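You operate a simulated robot arm through the tools that you are given. There is no shell and no other tool.

Carry out the task below with a simulated robot arm. There is one attempt and no reset: what you move stays moved.

TASK
Clamp the chassis, dial the mesh to the card's figure and lock it with the silver screw.
Fine: the driver is set already; put it back in its dock.

It is judged by the outcome, as a careful person would: the job done as asked, and still so three seconds after it is handed in. It fails if anything else is knocked over, pushed out of place, dropped, spilled or broken.

THE ROBOT
A 7-joint arm with a fingered hand, fixed in place. Base frame: the origin is on the floor under the middle of its stand, x ahead of it, y to its left, z up; the work surface is at about z = 0.74. Lengths are in m, angles in rad, forces in N, time in s.
With the tool pointing down near the work surface it reaches from about 0.3 to 0.7 m from the base axis. Its first joint turns from -2.897 to 2.897 rad. Payload 4 kg.
The TCP is the grasp point between the finger pads, 0.026 m short of the fingertips. In the tool frame z runs along the fingers and y along their closing line. The gripper opens to 0.156 m; its body begins 0.073 m behind the TCP. The gripper is a hand of 4 fingers: y runs from the thumb to the fingers, the wrist lies at [0, 0, -0.239] in the tool frame, and closing takes about 1.5 s.
Orientation is told as [roll, pitch, yaw] about the base's x, y, z axes, in that order, counted from this pose: with the fingers straight down and closing along the base's y, the tool's x points along the base's -x, its y along +y and its z along -z.

THE INTERFACE
- The arm moves only by the tool play_rows. Its argument "moves" is a list of rows, each a list of 3 entries, a list of its own where there are three numbers: the finger opening in m, from 0 to 0.156, then the shift along the base's x, y, z in m, then the turn, a rotation vector about the base's x, y, z in rad. In form: [[claw, [dx, dy, dz], [rx, ry, rz]], ...]. A call has 1 to 20 rows; each row shifts and turns the commanded pose from where the row before left it. Each row takes 0.2 s and may step no farther than 0.05 m and 0.15 rad from the row before; otherwise, or with a gripper value out of range, the whole call is refused. Where a pose cannot be reached the arm comes as near as it can. A force on the tool above 40 N (or 10 N above the force at the start of the call, whichever is more), or a blocked arm, ends the call early, and 0.2 s more pass. Each finger travels about 0.072 m/s and halts on what it meets, pressing with about 23 N; the grip force reading is that of the motor and also rises with nothing between the fingers. The clock runs only during rows and for 0.2 s after the last one: add rows that do not move to give the fingers time. It gives the time, the measured TCP pose, the force on the tool (base axes), the opening and the grip force at its end, in the units of the frame above (readings bear some noise), with the torque about the TCP (base axes, N m) and any sound that the robot's microphone picked up.
- Cameras (640 x 400 px; columns grow to the right, rows downward): "scene" is fixed at [0.3981, -0.6493, 1.4946]; the picture's right is [0.34, 0.94, 0.00], its down [0.81, -0.29, -0.50] and it looks along [-0.47, 0.17, -0.86] (base axes); focal length 265 px, centre (320, 200). "wrist" rides on the gripper at [0.058, -0.058, -0.091] in the tool frame; the picture's right is [0.71, 0.71, 0.00], its down [-0.53, 0.53, -0.67] and it looks along [-0.47, 0.47, 0.74] (tool axes); focal length 265 px, centre (320, 200). There is no depth. A picture from a camera that has moved, and an enlarged one, comes with that camera's place and axes in the base frame and with its lens.
- capture(camera): a new picture of that camera. No time passes.
- grasp_type(shape): the hand has 4 fingers and takes this shape, open, in about a second: jaw (thumb against the fingers, like two jaws); tri (thumb and two fingers); tip (a fingertip pinch); poke (one finger out to press); point (the index stretched); flat (the hand flat); cup (the hand cupped); fist (a fist). The gripper value then closes the fingers along that shape, each until it touches; the sizes above hold for jaw. It gives what a move gives, with no picture.
- inspect(camera, box): a new picture of the part [left, top, right, bottom] of that camera's present view, enlarged. No time passes.
- sign_off(): hands the job in; it is judged then, once.

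Places have to be worked out from the pictures, the camera data and where the tool is seen. Open the gripper and draw the arm clear of the work before you hand the job in, unless the task says otherwise.

The tools are called after ">>>" as a command line: name --argument value ..., lists and objects as JSON in quotes. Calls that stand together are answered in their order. play_rows: Moves the arm, as the interface text tells. Its arguments: {"type":"object","properties":{"moves":{"type":"array","items":{"type":"array"}}},"required":["moves"]} The other tools are called the same way: grasp_type (shape) gives the hand a shape; capture (camera) takes a picture; inspect (camera, box) takes an enlarged picture of a part of a camera's view; sign_off () hands the job in.

At the start:

```text
time_s: 0.0
tcp_pos: [0.0424, -0.4632, 1.098]
orientation: [-0.002, 0.0, -0.003]
contact_force: [0.2, 0.0, -0.3]
moment: [-0.02, 0.0, -0.01]
grip_width: 0.1562
grasp_force: 0.0
shape: jaw
```

scene: 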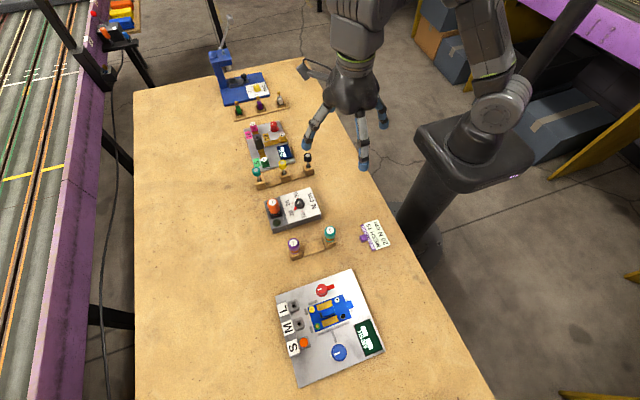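
wrist: 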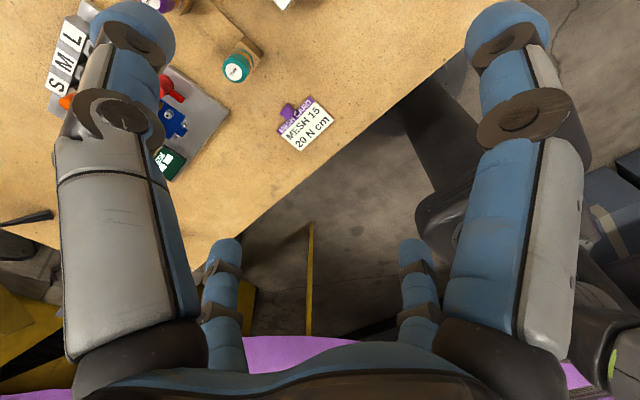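

The pictures show a bench with several fixtures; I'll look at each of them enlarged to understand what is what.

>>> inspect --camera "scene" --box '[260, 250, 400, 390]'

>>> inspect --camera "scene" --box '[230, 100, 330, 190]'

>>> inspect --camera "scene" --box '[250, 180, 400, 270]'

>>> inspect --camera "scene" --box '[195, 40, 305, 120]'

>>> inspect --camera "wrist" --box '[240, 80, 360, 160]'

```text
2.86 times, centred on (330, 320) of scene
camera zoom: at [0.3981, -0.6493, 1.4946], right [0.34, 0.94, 0.0], down [0.81, -0.29, -0.5], along [-0.47, 0.17, -0.86], focal length 757 px, centre (291, -143)
```

zoom: 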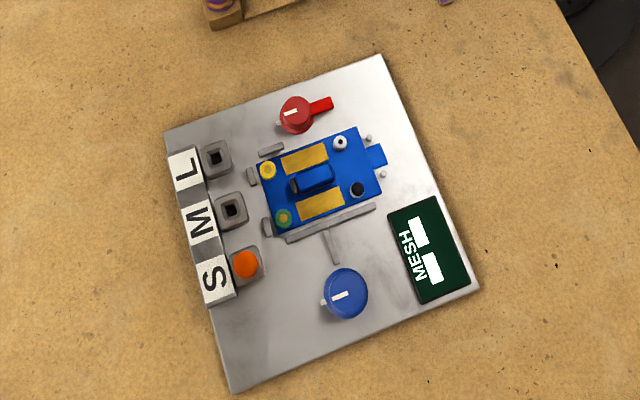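

```text
4.44 times, centred on (280, 145) of scene
camera zoom: at [0.3981, -0.6493, 1.4946], right [0.34, 0.94, 0.0], down [0.81, -0.29, -0.5], along [-0.47, 0.17, -0.86], focal length 1177 px, centre (498, 444)
```

zoom: 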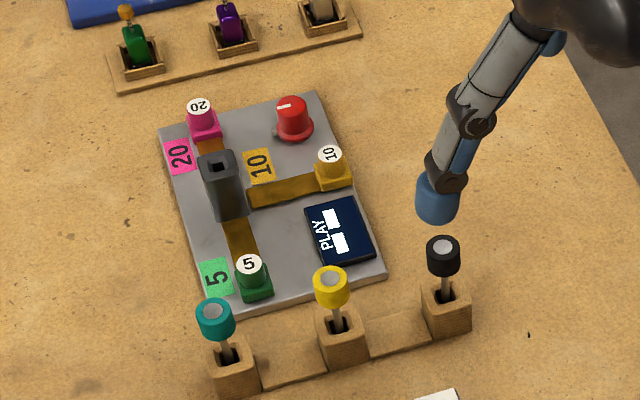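

```text
4.27 times, centred on (325, 225) of scene
camera zoom: at [0.3981, -0.6493, 1.4946], right [0.34, 0.94, 0.0], down [0.81, -0.29, -0.5], along [-0.47, 0.17, -0.86], focal length 1130 px, centre (299, 93)
```

zoom: 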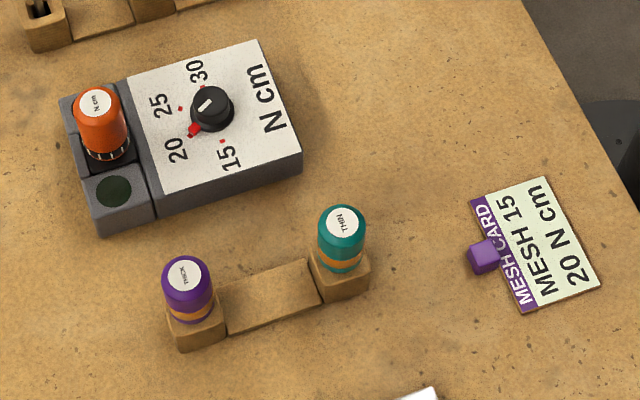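

```text
5.00 times, centred on (250, 80) of scene
camera zoom: at [0.3981, -0.6493, 1.4946], right [0.34, 0.94, 0.0], down [0.81, -0.29, -0.5], along [-0.47, 0.17, -0.86], focal length 1324 px, centre (670, 800)
```

zoom: 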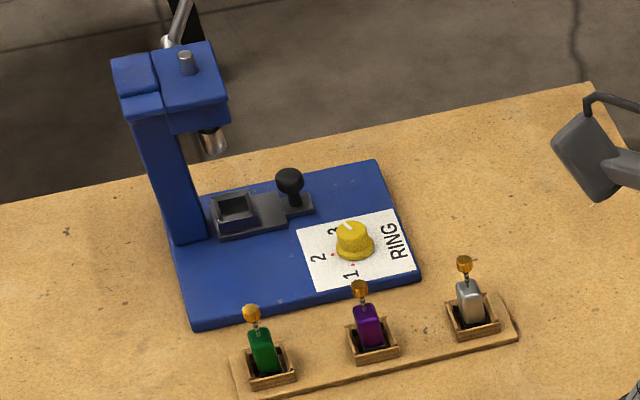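

```text
5.00 times, centred on (300, 120) of wrist
camera zoom: at [-0.0155, -0.5215, 1.1901], right [-0.71, 0.71, 0.0], down [0.53, 0.53, 0.67], along [0.47, 0.47, -0.74], focal length 1327 px, centre (420, 600)
```

zoom: 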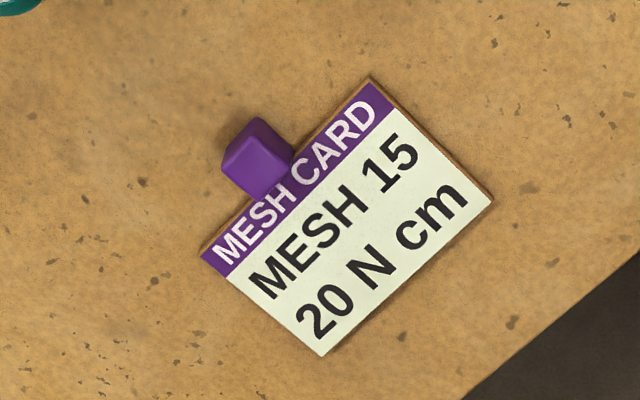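

The fixture plate with the chassis sits around (0.33, -0.60), with the clamp in red, the mesh dial in blue, and the orange driver docked at about (-0.02, -0.61). I'll move up over the fixture with the hand turned by -90° so the wrist camera looks onto it.

>>> play_rows --moves '[[0.156, [0.018, -0.002, -0.01], [0, 0, -0.143]], [0.156, [0.018, -0.002, -0.01], [0, 0, -0.143]], [0.156, [0.018, -0.002, -0.01], [0, 0, -0.143]], [0.156, [0.018, -0.002, -0.01], [0, 0, -0.143]], [0.156, [0.018, -0.002, -0.01], [0, 0, -0.143]], [0.156, [0.018, -0.002, -0.01], [0, 0, -0.143]], [0.156, [0.018, -0.002, -0.01], [0, 0, -0.143]], [0.156, [0.018, -0.002, -0.01], [0, 0, -0.143]], [0.156, [0.018, -0.002, -0.01], [0, 0, -0.143]], [0.156, [0.018, -0.002, -0.01], [0, 0, -0.143]], [0.156, [0.008, -0.002, -0.01], [0, 0, -0.143]], [0.156, [0, 0, 0], [0, 0, 0]]]'

>>> capture --camera "wrist"

>>> capture --camera "scene"

```text
time_s: 2.6
tcp_pos: [0.2293, -0.4862, 0.9883]
orientation: [-0.002, 0.001, -1.574]
contact_force: [-0.1, 1.6, -0.6]
moment: [0.01, 0.01, 0.01]
grip_width: 0.1557
grasp_force: 0.1
shape: jaw
```

```text
taken
camera wrist: at [0.1727, -0.4275, 1.0797], right [0.71, 0.7, 0.0], down [0.52, -0.53, 0.67], along [0.47, -0.47, -0.74], focal length 265 px, centre (320, 200)
```

wrist: 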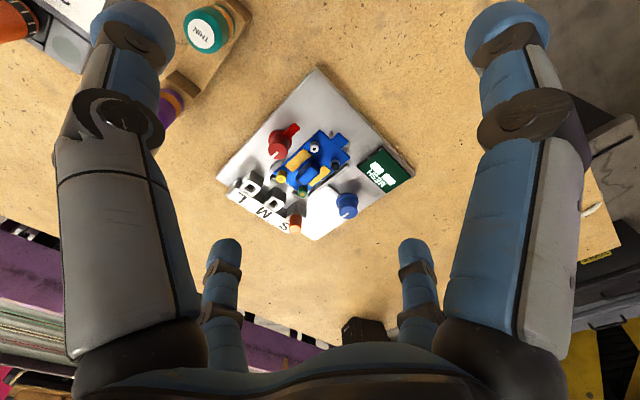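

```text
taken
```

scene: 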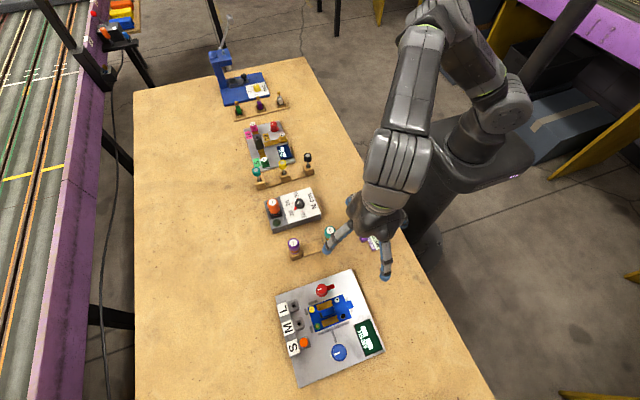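

The view is clear; I enlarge the fixture from the wrist camera.

>>> inspect --camera "wrist" --box '[210, 60, 420, 250]'

>>> inspect --camera "wrist" --box '[260, 110, 360, 210]'

```text
2.11 times, centred on (315, 155) of wrist
camera zoom: at [0.1727, -0.4275, 1.0797], right [0.71, 0.7, 0.0], down [0.52, -0.53, 0.67], along [0.47, -0.47, -0.74], focal length 559 px, centre (330, 295)
```

zoom: 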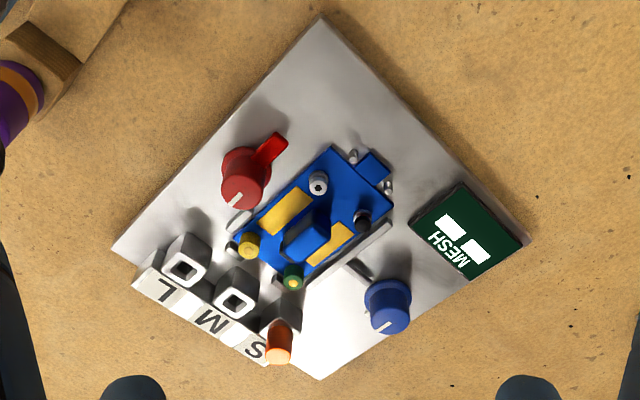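

```text
4.00 times, centred on (310, 160) of wrist
camera zoom: at [0.1727, -0.4275, 1.0797], right [0.71, 0.7, 0.0], down [0.52, -0.53, 0.67], along [0.47, -0.47, -0.74], focal length 1062 px, centre (360, 360)
```

zoom: 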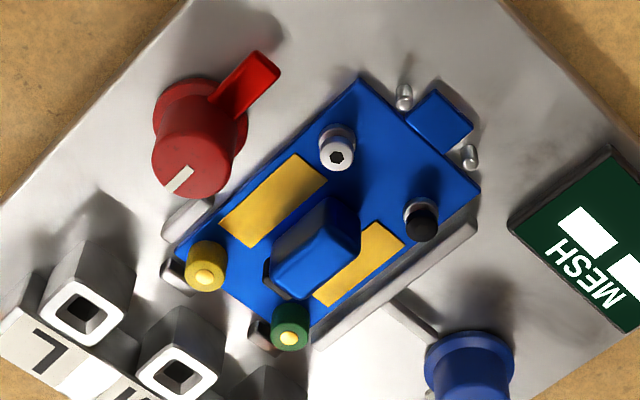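

The plate turns out to be axis-aligned (x 0.234–0.449, y -0.717 to -0.496): red clamp knob ~(0.262,-0.596), blue dial ~(0.411,-0.606), silver screw ~(0.300,-0.566, top z≈0.769). I'll take a closer look at the display, the knobs and the driver dock before touching anything.

>>> inspect --camera "wrist" --box '[325, 140, 420, 225]'

>>> inspect --camera "scene" --box '[305, 270, 385, 370]'

>>> inspect --camera "scene" --box '[260, 185, 325, 235]'

```text
4.71 times, centred on (372, 182) of wrist
camera zoom: at [0.1727, -0.4275, 1.0797], right [0.71, 0.7, 0.0], down [0.52, -0.53, 0.67], along [0.47, -0.47, -0.74], focal length 1249 px, centre (73, 282)
```

zoom: 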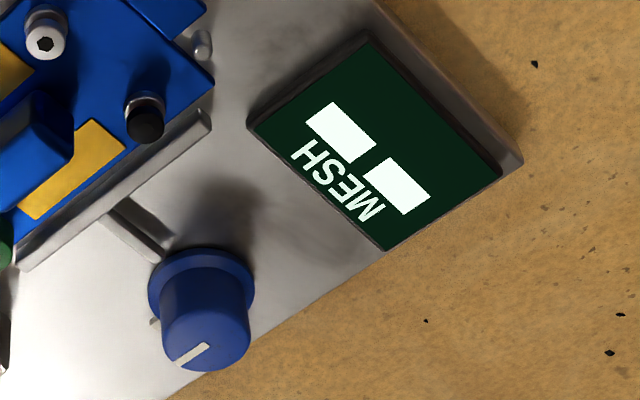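

```text
4.00 times, centred on (345, 320) of scene
camera zoom: at [0.3981, -0.6493, 1.4946], right [0.34, 0.94, 0.0], down [0.81, -0.29, -0.5], along [-0.47, 0.17, -0.86], focal length 1060 px, centre (220, -280)
```

zoom: 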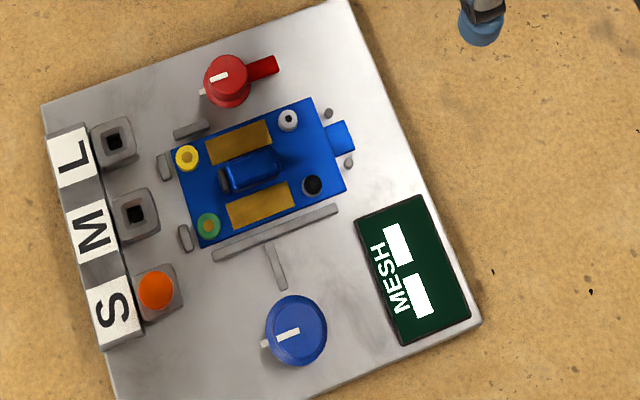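

```text
8.00 times, centred on (292, 210) of scene
camera zoom: at [0.3981, -0.6493, 1.4946], right [0.34, 0.94, 0.0], down [0.81, -0.29, -0.5], along [-0.47, 0.17, -0.86], focal length 2119 px, centre (540, 120)
```

zoom: 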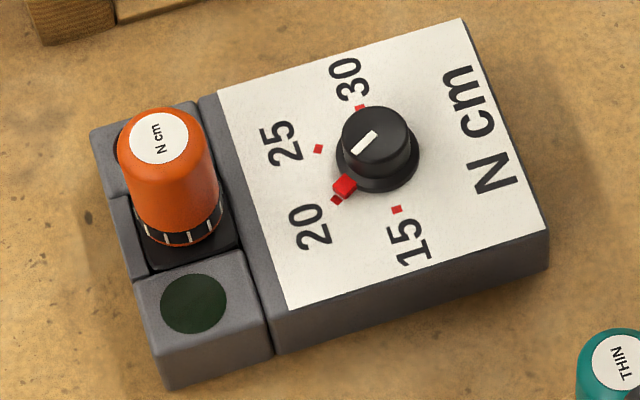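

The driver's dial stands at 20 already, matching the card. Before contact I want to know how the hand shapes look; I'll try "tip" here in the free air and look.

>>> grasp_type --shape "tip"

>>> inspect --camera "scene" --box '[300, 160, 440, 290]'

>>> capture --camera "wrist"

```text
time_s: 3.5
tcp_pos: [0.2295, -0.4859, 0.9881]
orientation: [-0.003, 0.001, -1.576]
contact_force: [-0.5, -0.8, 0.3]
moment: [-0.01, 0.01, -0.02]
grip_width: 0.156
grasp_force: 0.0
shape: tip
```

```text
3.08 times, centred on (370, 225) of scene
camera zoom: at [0.3981, -0.6493, 1.4946], right [0.34, 0.94, 0.0], down [0.81, -0.29, -0.5], along [-0.47, 0.17, -0.86], focal length 815 px, centre (166, 123)
```

zoom: 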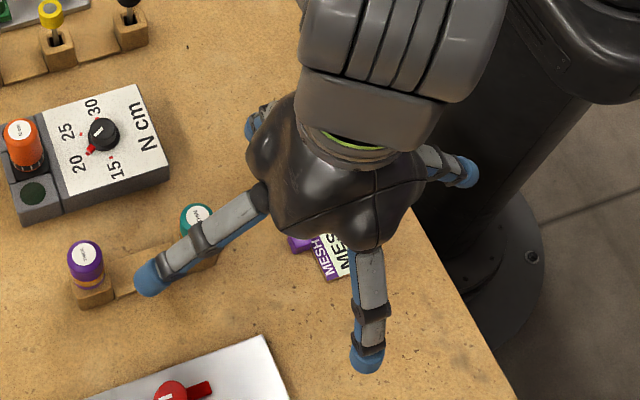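

```text
taken
camera wrist: at [0.1724, -0.4275, 1.0799], right [0.71, 0.71, 0.0], down [0.53, -0.53, 0.67], along [0.47, -0.47, -0.74], focal length 265 px, centre (320, 200)
```

wrist: 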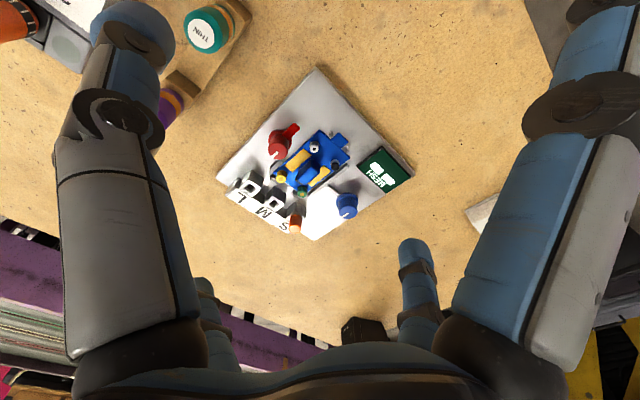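

In "tip" two opposed fingers (along tool y) pinch while the other two splay out. I'll close it in the air to see the closing shape and fingertip geometry.

>>> play_rows --moves '[[0.03, [0, 0, 0], [0, 0, 0]], [0.03, [0, 0, 0], [0, 0, 0]], [0.03, [0, 0, 0], [0, 0, 0]], [0.03, [0, 0, 0], [0, 0, 0]], [0.03, [0, 0, 0], [0, 0, 0]], [0.03, [0, 0, 0], [0, 0, 0]], [0.03, [0, 0, 0], [0, 0, 0]], [0.03, [0, 0, 0], [0, 0, 0]]]'

>>> inspect --camera "scene" --box '[300, 160, 440, 290]'

>>> capture --camera "wrist"

```text
time_s: 5.3
tcp_pos: [0.2301, -0.4847, 0.9885]
orientation: [-0.001, 0.0, -1.573]
contact_force: [-1.1, 0.6, 0.8]
moment: [0.01, 0.03, -0.01]
grip_width: 0.0302
grasp_force: 0.1
shape: tip
```

```text
3.08 times, centred on (370, 225) of scene
camera zoom: at [0.3981, -0.6493, 1.4946], right [0.34, 0.94, 0.0], down [0.81, -0.29, -0.5], along [-0.47, 0.17, -0.86], focal length 815 px, centre (166, 123)
```

zoom: 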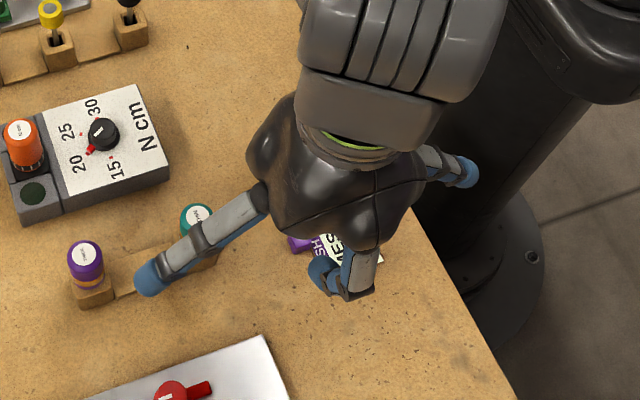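

```text
taken
camera wrist: at [0.1724, -0.4275, 1.0799], right [0.71, 0.71, 0.0], down [0.53, -0.53, 0.67], along [0.47, -0.47, -0.74], focal length 265 px, centre (320, 200)
```

wrist: 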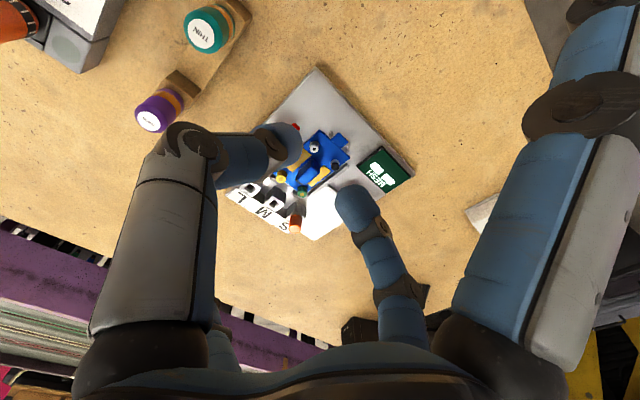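

The tip shape closes nicely, with the tips ~0.025 below the TCP. Now I'll test in free air whether the hand can turn a further -90° (needed to turn the clamp clockwise, lever onto the chassis), moving toward above the red knob meanwhile.

>>> play_rows --moves '[[0.06, [0.003, -0.005, 0], [0, 0, -0.143]], [0.06, [0.003, -0.005, 0], [0, 0, -0.143]], [0.06, [0.003, -0.005, 0], [0, 0, -0.143]], [0.06, [0.003, -0.005, 0], [0, 0, -0.143]], [0.06, [0.003, -0.005, 0], [0, 0, -0.143]], [0.06, [0.003, -0.005, 0], [0, 0, -0.143]], [0.06, [0.003, -0.005, 0], [0, 0, -0.143]], [0.06, [0.003, -0.005, 0], [0, 0, -0.143]], [0.06, [0.003, -0.005, 0], [0, 0, -0.143]], [0.06, [0.003, -0.005, 0], [0, 0, -0.143]], [0.06, [0.003, -0.005, 0], [0, 0, -0.143]], [0.06, [0, 0, 0], [0, 0, 0]]]'

>>> capture --camera "wrist"

```text
time_s: 7.9
tcp_pos: [0.1725, -0.5384, 1.0024]
orientation: [0.01, 0.029, -2.569]
contact_force: [0.3, -0.2, 0.3]
moment: [-0.03, -0.02, -0.04]
grip_width: 0.06
grasp_force: 0.1
shape: tip
out of reach, approached as far as the arm can: row 6, 7, 8, 9, 10, 11
```

```text
taken
camera wrist: at [0.1872, -0.4604, 1.0955], right [0.98, -0.21, 0.03], down [-0.18, -0.73, 0.66], along [-0.12, -0.65, -0.75], focal length 265 px, centre (320, 200)
```

wrist: 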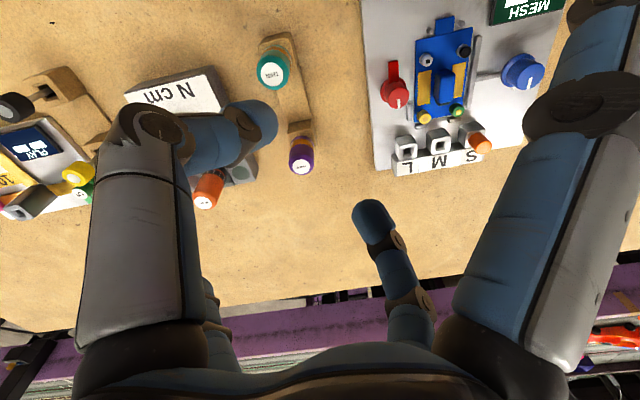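

The yaw limit lies near -2.2 here, so I'll use the other side (yaw +90° → 0°) for the clamp turn. Turning the hand back in the positive direction high above the bench.

>>> play_rows --moves '[[0.06, [0, 0, 0], [0, 0, 0.148]], [0.06, [0, 0, 0], [0, 0, 0.148]], [0.06, [0, 0, 0], [0, 0, 0.148]], [0.06, [0, 0, 0], [0, 0, 0.148]], [0.06, [0, 0, 0], [0, 0, 0.148]], [0.06, [0, 0, 0], [0, 0, 0.148]], [0.06, [0, 0, 0], [0, 0, 0.148]], [0.06, [0, 0, 0], [0, 0, 0.148]], [0.06, [0, 0, 0], [0, 0, 0.148]], [0.06, [0, 0, 0], [0, 0, 0.148]], [0.06, [0, 0, 0], [0, 0, 0.148]], [0.06, [0, 0, 0], [0, 0, 0.148]], [0.06, [0, 0, 0], [0, 0, 0.148]], [0.06, [0, 0, 0], [0, 0, 0.148]], [0.06, [0, 0, 0], [0, 0, 0.148]], [0.06, [0, 0, 0], [0, 0, 0.148]], [0.06, [0, 0, 0], [0, 0, 0.148]], [0.06, [0, 0, 0], [0, 0, 0.148]], [0.06, [0, 0, 0], [0, 0, 0.148]], [0.06, [0, 0, 0], [0, 0, 0.148]]]'

```text
time_s: 12.1
tcp_pos: [0.1716, -0.5408, 1.0037]
orientation: [0.01, 0.032, 0.395]
contact_force: [0.7, -0.1, 0.0]
moment: [0.02, -0.01, -0.02]
grip_width: 0.0598
grasp_force: 0.0
shape: tip
```

The arm resumed from where it stopped (with a slight tilt), so I correct the tilt, turn to yaw ≈ +75° and come above the red knob at z≈0.92 to look from there.

>>> play_rows --moves '[[0.05, [0.0, 0.0, 0], [0.003, -0.0334, 0]], [0.05, [0.0129, -0.0079, -0.012], [0, 0, 0.1306]], [0.05, [0.0129, -0.0079, -0.012], [0, 0, 0.1306]], [0.05, [0.0129, -0.0079, -0.012], [0, 0, 0.1306]], [0.05, [0.0129, -0.0079, -0.012], [0, 0, 0.1306]], [0.05, [0.0129, -0.0079, -0.012], [0, 0, 0.1306]], [0.05, [0.0129, -0.0079, -0.012], [0, 0, 0.1306]], [0.05, [0.0129, -0.0079, -0.012], [0, 0, 0.1306]], [0.05, [0, 0, 0], [0, 0, 0]]]'

>>> capture --camera "wrist"

>>> inspect --camera "scene" --box '[240, 200, 440, 390]'

```text
time_s: 14.1
tcp_pos: [0.2615, -0.5971, 0.9187]
orientation: [0.002, -0.004, 1.308]
contact_force: [0.2, 0.2, -0.5]
moment: [0.02, -0.04, -0.03]
grip_width: 0.0505
grasp_force: 0.1
shape: tip
```

```text
taken
camera wrist: at [0.3034, -0.668, 1.0106], right [-0.87, -0.5, 0.0], down [-0.37, 0.64, 0.67], along [-0.33, 0.58, -0.74], focal length 265 px, centre (320, 200)
```

wrist: 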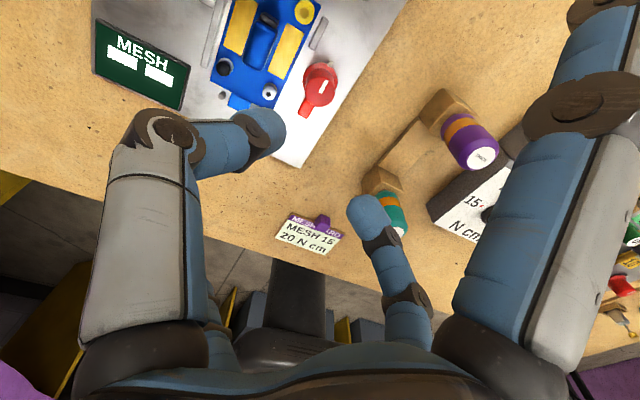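

```text
2.11 times, centred on (340, 295) of scene
camera zoom: at [0.3981, -0.6493, 1.4946], right [0.34, 0.94, 0.0], down [0.81, -0.29, -0.5], along [-0.47, 0.17, -0.86], focal length 558 px, centre (278, 0)
```

zoom: 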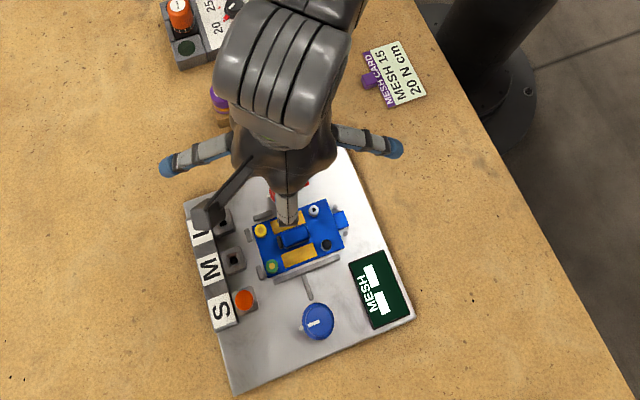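

Now I enlarge the wrist view to verify the knob position and chassis heights before descending.

>>> inspect --camera "wrist" --box '[180, 0, 360, 130]'

```text
3.08 times, centred on (270, 65) of wrist
camera zoom: at [0.3034, -0.668, 1.0106], right [-0.87, -0.5, 0.0], down [-0.37, 0.64, 0.67], along [-0.33, 0.58, -0.74], focal length 817 px, centre (474, 615)
```

zoom: 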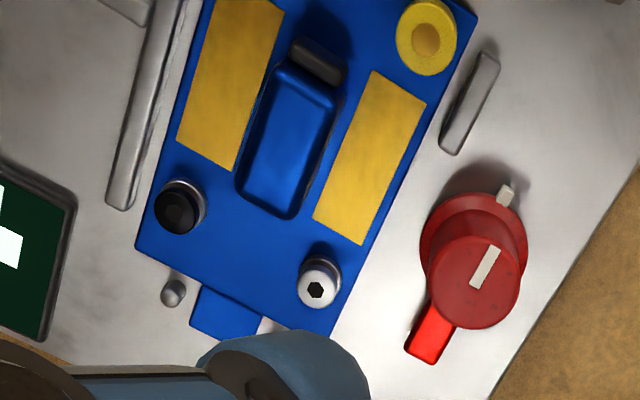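

The knob axis is confirmed at (0.2615, -0.5967), top z≈0.78, body ⌀≈0.026, directly under the TCP. I narrow the pinch to 0.04 and descend to z≈0.80, then check.

>>> play_rows --moves '[[0.04, [0, 0, 0], [0, 0, 0]], [0.04, [0, 0, -0.03], [0, 0, 0]], [0.04, [0, 0, -0.03], [0, 0, 0]], [0.04, [0, 0, -0.03], [0, 0, 0]], [0.04, [0, 0, -0.02], [0, 0, 0]], [0.04, [0, 0, -0.01], [0, 0, 0]], [0.04, [0, 0, 0], [0, 0, 0]]]'

>>> inspect --camera "scene" --box '[260, 250, 400, 390]'

>>> capture --camera "wrist"

```text
time_s: 15.7
tcp_pos: [0.2627, -0.5956, 0.7997]
orientation: [0.0, -0.003, 1.306]
contact_force: [-0.4, -0.6, 0.1]
moment: [0.02, 0.0, 0.02]
grip_width: 0.0402
grasp_force: 0.0
shape: tip
```

```text
2.86 times, centred on (330, 320) of scene
camera zoom: at [0.3981, -0.6493, 1.4946], right [0.34, 0.94, 0.0], down [0.81, -0.29, -0.5], along [-0.47, 0.17, -0.86], focal length 757 px, centre (291, -143)
```

zoom: 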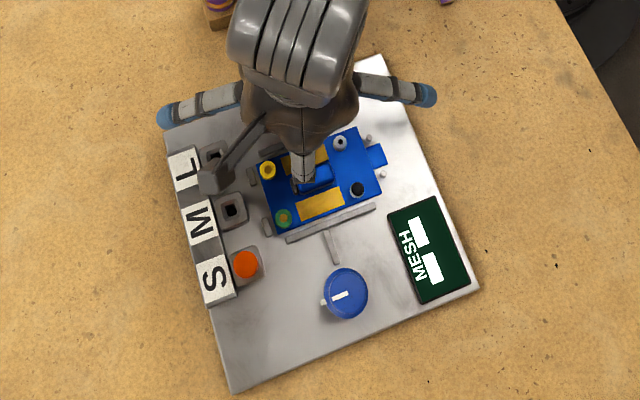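

```text
taken
camera wrist: at [0.304, -0.667, 0.8905], right [-0.87, -0.5, 0.0], down [-0.37, 0.64, 0.67], along [-0.33, 0.58, -0.74], focal length 265 px, centre (320, 200)
```

wrist: 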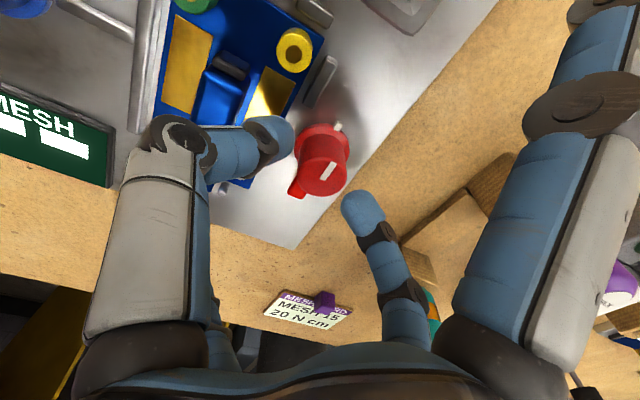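

The fingertips straddle the knob with nothing touched. I lower 12 mm more and close on the knob.

>>> play_rows --moves '[[0.04, [0, 0, -0.006], [0, 0, 0]], [0.04, [0, 0, -0.006], [0, 0, 0]], [0.015, [0, 0, 0], [0, 0, 0]], [0.015, [0, 0, 0], [0, 0, 0]], [0.015, [0, 0, 0], [0, 0, 0]], [0.015, [0, 0, 0], [0, 0, 0]], [0.015, [0, 0, 0], [0, 0, 0]]]'

>>> capture --camera "wrist"

```text
time_s: 17.3
tcp_pos: [0.2625, -0.5949, 0.7872]
orientation: [0.002, -0.003, 1.307]
contact_force: [-1.9, -0.3, -4.3]
moment: [0.01, 0.01, 0.03]
grip_width: 0.0194
grasp_force: 22.9
shape: tip
```

```text
taken
camera wrist: at [0.304, -0.6673, 0.8783], right [-0.87, -0.5, 0.0], down [-0.37, 0.64, 0.67], along [-0.33, 0.58, -0.74], focal length 265 px, centre (320, 200)
```

wrist: 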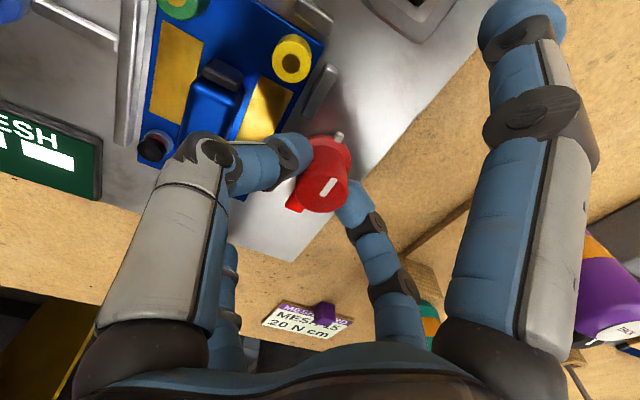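

The knob is gripped (width 0.019, 23 N). I now turn clockwise a first 0.4 rad and watch moment and picture.

>>> play_rows --moves '[[0.015, [0, 0, 0], [0, 0, -0.1]], [0.015, [0, 0, 0], [0, 0, -0.1]], [0.015, [0, 0, 0], [0, 0, -0.1]], [0.015, [0, 0, 0], [0, 0, -0.1]], [0.015, [0, 0, 0], [0, 0, 0]]]'

>>> capture --camera "wrist"

```text
time_s: 18.5
tcp_pos: [0.2617, -0.5947, 0.7878]
orientation: [0.002, -0.001, 0.903]
contact_force: [2.5, -1.4, -3.5]
moment: [-0.04, -0.01, -0.02]
grip_width: 0.0196
grasp_force: 22.7
shape: tip
```

```text
taken
camera wrist: at [0.2726, -0.6774, 0.8784], right [-0.99, -0.12, 0.0], down [-0.09, 0.74, 0.67], along [-0.08, 0.67, -0.74], focal length 265 px, centre (320, 200)
```

wrist: 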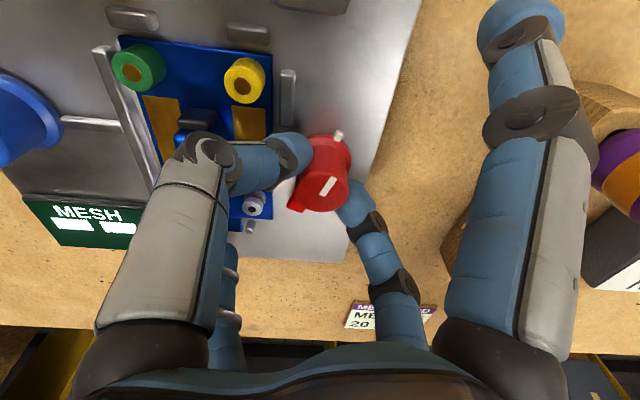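

The knob turns with the hand (its line stays fixed relative to the fingers), small moment only. I continue clockwise another 0.8 rad.

>>> play_rows --moves '[[0.015, [0, 0, 0], [0, 0, -0.1]], [0.015, [0, 0, 0], [0, 0, -0.1]], [0.015, [0, 0, 0], [0, 0, -0.1]], [0.015, [0, 0, 0], [0, 0, -0.1]], [0.015, [0, 0, 0], [0, 0, -0.1]], [0.015, [0, 0, 0], [0, 0, -0.1]], [0.015, [0, 0, 0], [0, 0, -0.1]], [0.015, [0, 0, 0], [0, 0, -0.1]], [0.015, [0, 0, 0], [0, 0, 0]]]'

>>> capture --camera "wrist"

>>> inspect --camera "scene" --box '[260, 250, 400, 390]'

```text
time_s: 20.5
tcp_pos: [0.2629, -0.595, 0.7867]
orientation: [0.002, -0.001, 0.101]
contact_force: [-0.3, -5.4, -2.7]
moment: [-0.12, -0.02, 0.03]
grip_width: 0.0193
grasp_force: 22.9
shape: tip
```

```text
taken
camera wrist: at [0.2109, -0.6596, 0.8784], right [-0.78, 0.63, 0.0], down [0.47, 0.58, 0.67], along [0.42, 0.52, -0.74], focal length 265 px, centre (320, 200)
```

wrist: 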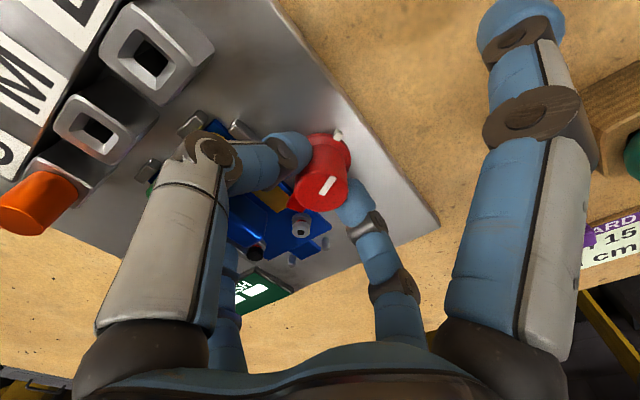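

```text
2.86 times, centred on (330, 320) of scene
camera zoom: at [0.3981, -0.6493, 1.4946], right [0.34, 0.94, 0.0], down [0.81, -0.29, -0.5], along [-0.47, 0.17, -0.86], focal length 757 px, centre (291, -143)
```

zoom: 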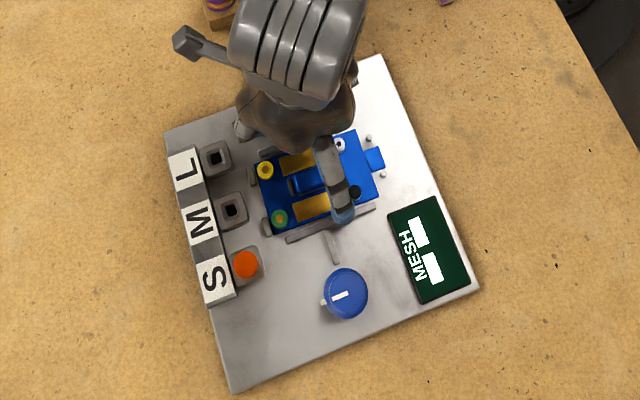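

The knob has turned ~1.2 rad; I compare the chassis closely with the earlier picture, since it looks very slightly shifted toward its stops.

>>> inspect --camera "scene" --box '[305, 270, 385, 370]'

>>> inspect --camera "wrist" --box '[150, 90, 380, 300]'

```text
4.00 times, centred on (345, 320) of scene
camera zoom: at [0.3981, -0.6493, 1.4946], right [0.34, 0.94, 0.0], down [0.81, -0.29, -0.5], along [-0.47, 0.17, -0.86], focal length 1060 px, centre (220, -280)
```

zoom: 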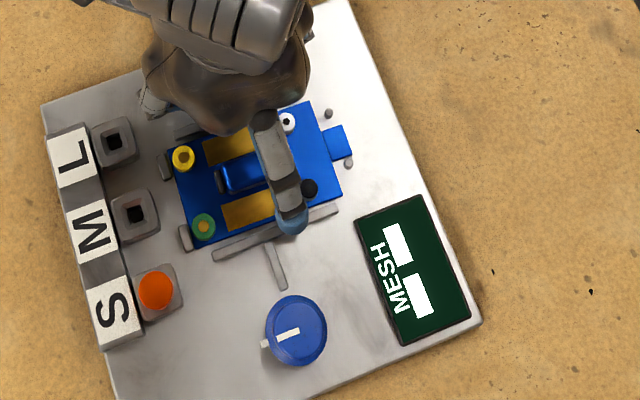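

```text
1.90 times, centred on (265, 195) of wrist
camera zoom: at [0.2109, -0.6596, 0.8784], right [-0.78, 0.63, 0.0], down [0.47, 0.58, 0.67], along [0.42, 0.52, -0.74], focal length 506 px, centre (425, 210)
```

zoom: 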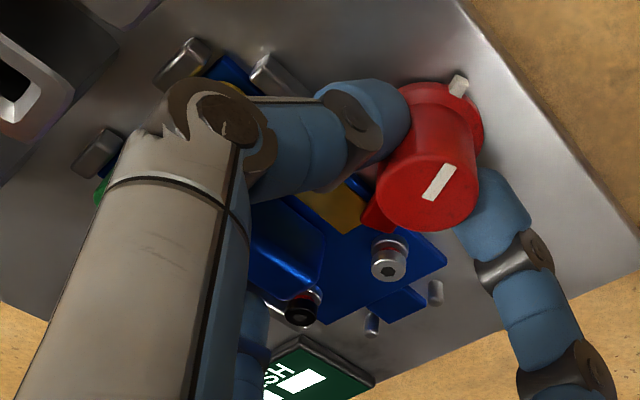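

The moment shows no side load on the splayed finger, and the chassis now rests against its -y stops (moved ~2.5 mm). The splayed finger is low near the chassis though, so I release, lift straight up and look before finishing the turn with a better grip.

>>> play_rows --moves '[[0.04, [0, 0, 0.0], [0, 0, 0]], [0.04, [0, 0, 0.0], [0, 0, 0]], [0.04, [0, 0, 0.005], [0, 0, 0]], [0.04, [0, 0, 0.03], [0, 0, 0]], [0.04, [0, 0, 0.04], [0, 0, 0]], [0.04, [-0.03, 0, 0.04], [0, 0, 0]], [0.04, [-0.03, 0, 0.03], [0, 0, 0]], [0.04, [-0.03, 0, 0], [0, 0, 0]], [0.04, [-0.02, 0, 0], [0, 0, 0]]]'

>>> inspect --camera "scene" --box '[305, 270, 385, 370]'

>>> capture --camera "wrist"

```text
time_s: 22.5
tcp_pos: [0.1514, -0.5957, 0.9334]
orientation: [0.0, -0.002, 0.108]
contact_force: [-0.8, 0.2, 0.1]
moment: [0.0, 0.01, 0.02]
grip_width: 0.04
grasp_force: 0.0
shape: tip
```

```text
4.00 times, centred on (345, 320) of scene
camera zoom: at [0.3981, -0.6493, 1.4946], right [0.34, 0.94, 0.0], down [0.81, -0.29, -0.5], along [-0.47, 0.17, -0.86], focal length 1060 px, centre (220, -280)
```

zoom: 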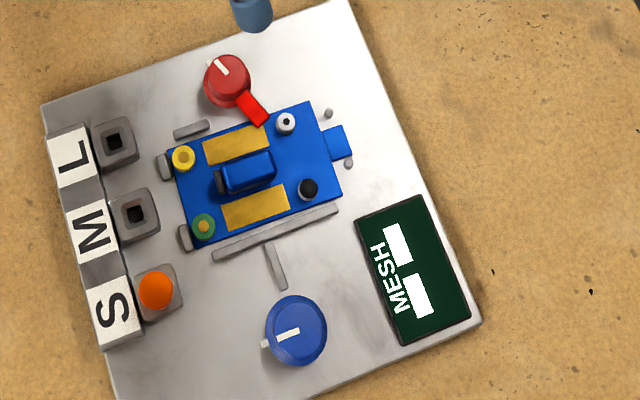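

```text
taken
camera wrist: at [0.1008, -0.6598, 1.0236], right [-0.78, 0.63, 0.0], down [0.47, 0.58, 0.67], along [0.42, 0.52, -0.74], focal length 265 px, centre (320, 200)
```

wrist: 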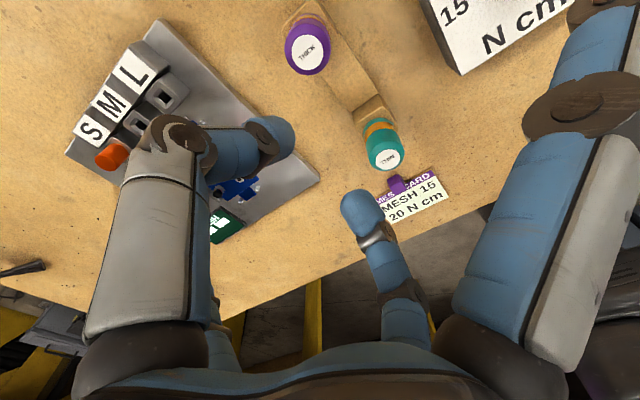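

The clamp lever now just reaches the chassis edge, about 70° turned. I go back to the former viewpoint (yaw ≈ 75° above the knob), which gave a clear close-up of lever and chassis.

>>> play_rows --moves '[[0.04, [0.011, 0, 0], [0, 0, 0.12]], [0.04, [0.011, 0, 0], [0, 0, 0.12]], [0.04, [0.011, 0, 0], [0, 0, 0.12]], [0.04, [0.011, 0, 0], [0, 0, 0.12]], [0.04, [0.011, 0, 0], [0, 0, 0.12]], [0.04, [0.011, 0, 0], [0, 0, 0.12]], [0.04, [0.011, 0, 0], [0, 0, 0.12]], [0.04, [0.011, 0, 0], [0, 0, 0.12]], [0.04, [0.011, 0, -0.01], [0, 0, 0.12]], [0.04, [0.012, 0, -0.01], [0, 0, 0.12]], [0.04, [0, 0, 0], [0, 0, 0]]]'

>>> inspect --camera "wrist" --box '[180, 0, 360, 130]'

```text
time_s: 24.9
tcp_pos: [0.264, -0.5955, 0.9116]
orientation: [0.001, -0.005, 1.308]
contact_force: [-0.5, 0.1, -0.2]
moment: [-0.01, 0.0, 0.0]
grip_width: 0.0396
grasp_force: 0.0
shape: tip
```

```text
3.08 times, centred on (270, 65) of wrist
camera zoom: at [0.3045, -0.6675, 1.0034], right [-0.87, -0.5, 0.0], down [-0.37, 0.64, 0.67], along [-0.33, 0.58, -0.74], focal length 817 px, centre (474, 615)
```

zoom: 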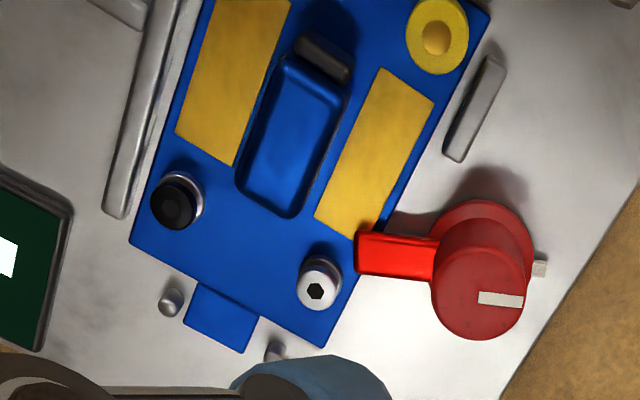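

The lever (top z≈0.762) lies over the chassis edge (top z≈0.751) at about 23° short of pointing straight across; it needs the remaining turn. I re-grip the knob slightly higher (TCP z≈0.793) at this yaw, so the splayed fingers stay clear, and close.

>>> play_rows --moves '[[0.04, [-0.001, -0.001, -0.03], [0, 0, 0]], [0.04, [0, 0, -0.03], [0, 0, 0]], [0.04, [0, 0, -0.03], [0, 0, 0]], [0.04, [0, 0, -0.0186], [0, 0, 0]], [0.04, [0, 0, -0.01], [0, 0, 0]], [0.018, [0, 0, 0], [0, 0, 0]], [0.018, [0, 0, 0], [0, 0, 0]], [0.015, [0, 0, 0], [0, 0, 0]], [0.015, [0, 0, 0], [0, 0, 0]], [0.015, [0, 0, 0], [0, 0, 0]]]'

>>> inspect --camera "wrist" --box '[150, 60, 400, 240]'

```text
time_s: 27.1
tcp_pos: [0.2634, -0.5948, 0.7934]
orientation: [0.002, -0.004, 1.306]
contact_force: [-1.3, -0.7, -4.4]
moment: [-0.02, 0.03, 0.03]
grip_width: 0.0193
grasp_force: 22.8
shape: tip
```

```text
2.22 times, centred on (275, 150) of wrist
camera zoom: at [0.3034, -0.6675, 0.8841], right [-0.87, -0.5, 0.0], down [-0.37, 0.64, 0.67], along [-0.33, 0.58, -0.74], focal length 590 px, centre (420, 311)
```

zoom: 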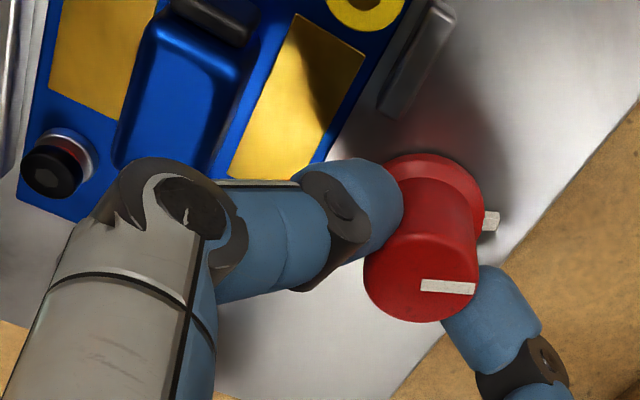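

Gripped again at 0.0193. I turn clockwise in small steps, 0.4 rad, watching the moment.

>>> play_rows --moves '[[0.015, [0, 0, 0], [0, 0, -0.1]], [0.015, [0, 0, 0], [0, 0, -0.1]], [0.015, [0, 0, 0], [0, 0, -0.1]], [0.015, [0, 0, 0], [0, 0, -0.1]], [0.015, [0, 0, 0], [0, 0, 0]]]'

>>> inspect --camera "scene" --box '[305, 270, 385, 370]'

>>> inspect --camera "wrist" --box '[150, 60, 400, 240]'

```text
time_s: 28.3
tcp_pos: [0.2627, -0.5947, 0.7929]
orientation: [0.0, -0.005, 0.905]
contact_force: [-0.2, 1.0, -6.2]
moment: [0.03, 0.01, 0.03]
grip_width: 0.0191
grasp_force: 22.9
shape: tip
```

```text
4.00 times, centred on (345, 320) of scene
camera zoom: at [0.3981, -0.6493, 1.4946], right [0.34, 0.94, 0.0], down [0.81, -0.29, -0.5], along [-0.47, 0.17, -0.86], focal length 1060 px, centre (220, -280)
```

zoom: 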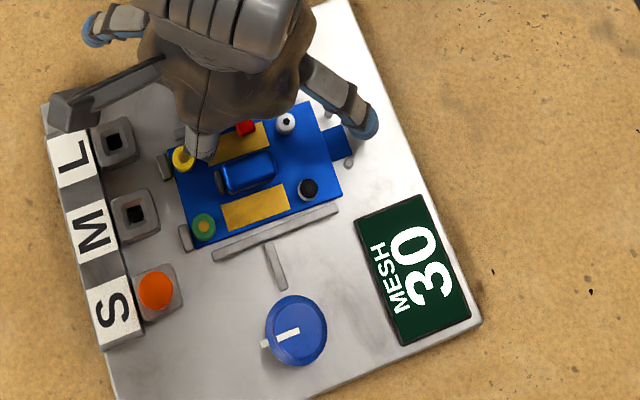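

```text
2.22 times, centred on (275, 150) of wrist
camera zoom: at [0.2723, -0.6779, 0.8844], right [-0.99, -0.12, 0.0], down [-0.09, 0.74, 0.67], along [-0.08, 0.67, -0.74], focal length 590 px, centre (420, 311)
```

zoom: 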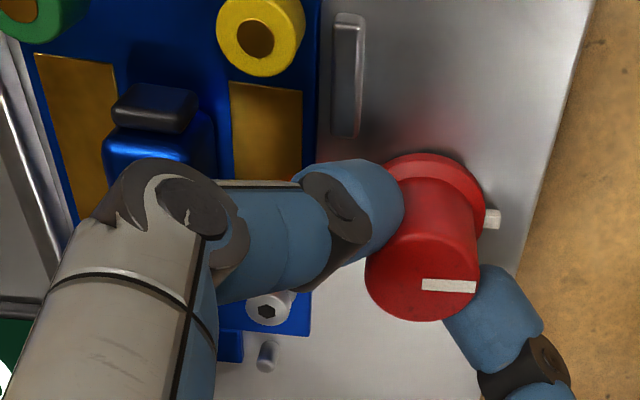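

The display has come alive and reads MESH 30 – the chassis is clamped (lever straight across). I release, lift straight up, and check the lever stayed.

>>> play_rows --moves '[[0.04, [0, 0, 0.0], [0, 0, 0]], [0.04, [0, 0, 0.0], [0, 0, 0]], [0.04, [0, 0, 0.005], [0, 0, 0]], [0.04, [0, 0, 0.03], [0, 0, 0]], [0.04, [0, 0, 0.04], [0, 0, 0]], [0.04, [0, 0, 0.04], [0, 0, 0]], [0.04, [0, 0, 0.04], [0, 0, 0]], [0.04, [-0.03, 0, 0.0], [0, 0, 0]], [0.04, [-0.03, 0, 0], [0, 0, 0]]]'

>>> inspect --camera "scene" --box '[305, 270, 385, 370]'

>>> grasp_type --shape "jaw"

```text
time_s: 30.3
tcp_pos: [0.2026, -0.5976, 0.9478]
orientation: [0.001, -0.002, 0.904]
contact_force: [0.2, -1.0, -0.4]
moment: [-0.01, -0.01, -0.03]
grip_width: 0.04
grasp_force: 0.2
shape: tip
```

```text
4.00 times, centred on (345, 320) of scene
camera zoom: at [0.3981, -0.6493, 1.4946], right [0.34, 0.94, 0.0], down [0.81, -0.29, -0.5], along [-0.47, 0.17, -0.86], focal length 1060 px, centre (220, -280)
```

zoom: 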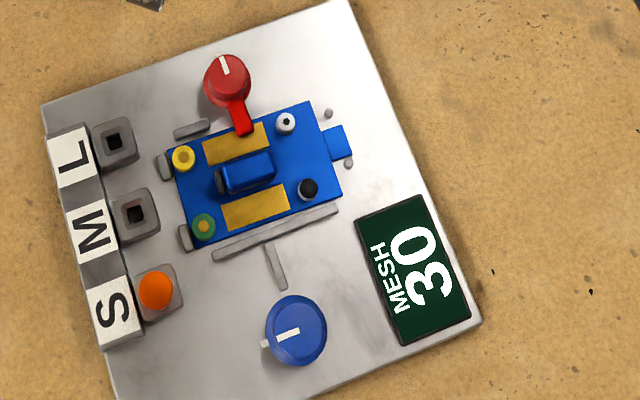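

```text
time_s: 31.2
tcp_pos: [0.2033, -0.597, 0.9474]
orientation: [-0.001, -0.003, 0.905]
contact_force: [0.1, -0.5, -0.2]
moment: [-0.01, 0.01, 0.02]
grip_width: 0.156
grasp_force: 0.2
shape: jaw
```

The lever lies across the chassis and the display stays at 30. Now I test how the four-finger "jaw" closes, in the air.

>>> play_rows --moves '[[0.05, [0, 0, 0], [0, 0, 0]], [0.05, [0, 0, 0], [0, 0, 0]], [0.05, [0, 0, 0], [0, 0, 0]], [0.05, [0, 0, 0], [0, 0, 0]], [0.05, [0, 0, 0], [0, 0, 0]], [0.05, [0, 0, 0], [0, 0, 0]], [0.05, [0, 0, 0], [0, 0, 0]], [0.05, [0, 0, 0], [0, 0, 0]]]'

>>> capture --camera "wrist"

>>> inspect --camera "scene" --box '[250, 200, 400, 320]'

```text
time_s: 33.0
tcp_pos: [0.2026, -0.5969, 0.9475]
orientation: [-0.001, -0.004, 0.906]
contact_force: [0.0, -0.8, -0.5]
moment: [-0.04, 0.0, -0.02]
grip_width: 0.0508
grasp_force: 0.1
shape: jaw
```

```text
taken
camera wrist: at [0.2124, -0.6796, 1.0386], right [-0.99, -0.12, 0.0], down [-0.09, 0.74, 0.67], along [-0.08, 0.67, -0.74], focal length 265 px, centre (320, 200)
```

wrist: 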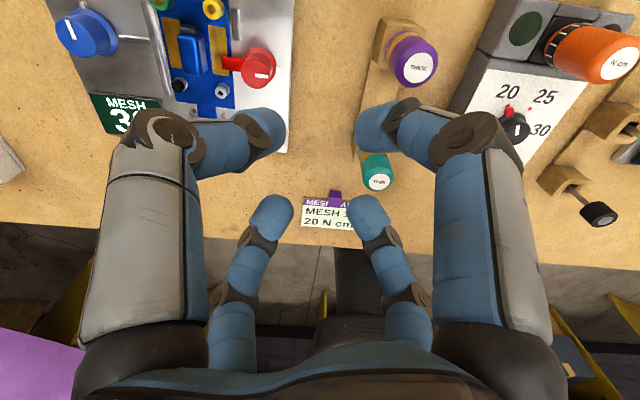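

```text
3.33 times, centred on (325, 260) of scene
camera zoom: at [0.3981, -0.6493, 1.4946], right [0.34, 0.94, 0.0], down [0.81, -0.29, -0.5], along [-0.47, 0.17, -0.86], focal length 883 px, centre (303, 0)
```

zoom: 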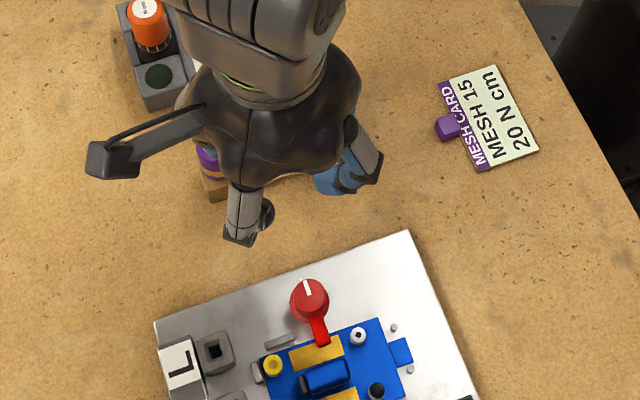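

In "jaw" all four fingers close symmetrically as a cross, good for gripping the dial without splayed fingers. I move above the blue dial at (0.411, -0.606) and look.

>>> play_rows --moves '[[0.06, [0.0417, -0.0018, -0.003], [0, 0, 0]], [0.06, [0.0417, -0.0018, -0.003], [0, 0, 0]], [0.06, [0.0417, -0.0018, -0.003], [0, 0, 0]], [0.06, [0.0417, -0.0018, -0.003], [0, 0, 0]], [0.06, [0.0417, -0.0018, -0.003], [0, 0, 0]], [0.06, [0, 0, 0], [0, 0, 0]]]'

>>> capture --camera "wrist"

>>> inspect --camera "wrist" --box '[230, 20, 410, 150]'

```text
time_s: 34.4
tcp_pos: [0.3714, -0.5768, 0.9312]
orientation: [0.001, -0.003, 0.906]
contact_force: [-0.4, 0.0, 0.5]
moment: [0.01, 0.02, -0.04]
grip_width: 0.0597
grasp_force: 0.1
shape: jaw
out of reach, approached as far as the arm can: row 4, 5
```

```text
taken
camera wrist: at [0.3811, -0.6598, 1.0224], right [-0.99, -0.12, 0.0], down [-0.09, 0.74, 0.67], along [-0.08, 0.66, -0.74], focal length 265 px, centre (320, 200)
```

wrist: 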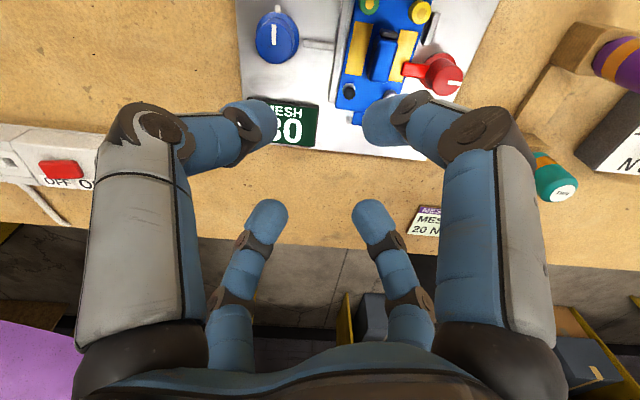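

```text
3.08 times, centred on (320, 85) of wrist
camera zoom: at [0.3811, -0.6598, 1.0224], right [-0.99, -0.12, 0.0], down [-0.09, 0.74, 0.67], along [-0.08, 0.66, -0.74], focal length 817 px, centre (320, 554)
```

zoom: 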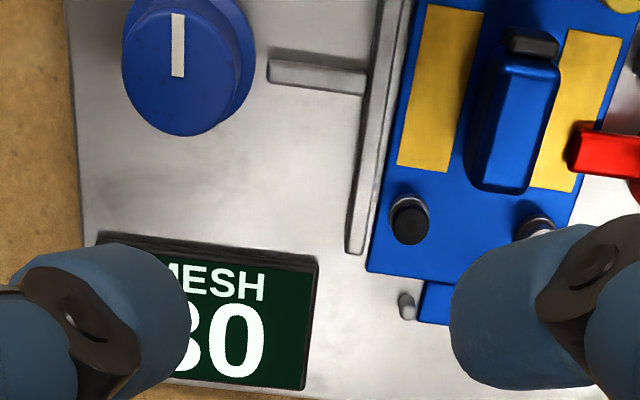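

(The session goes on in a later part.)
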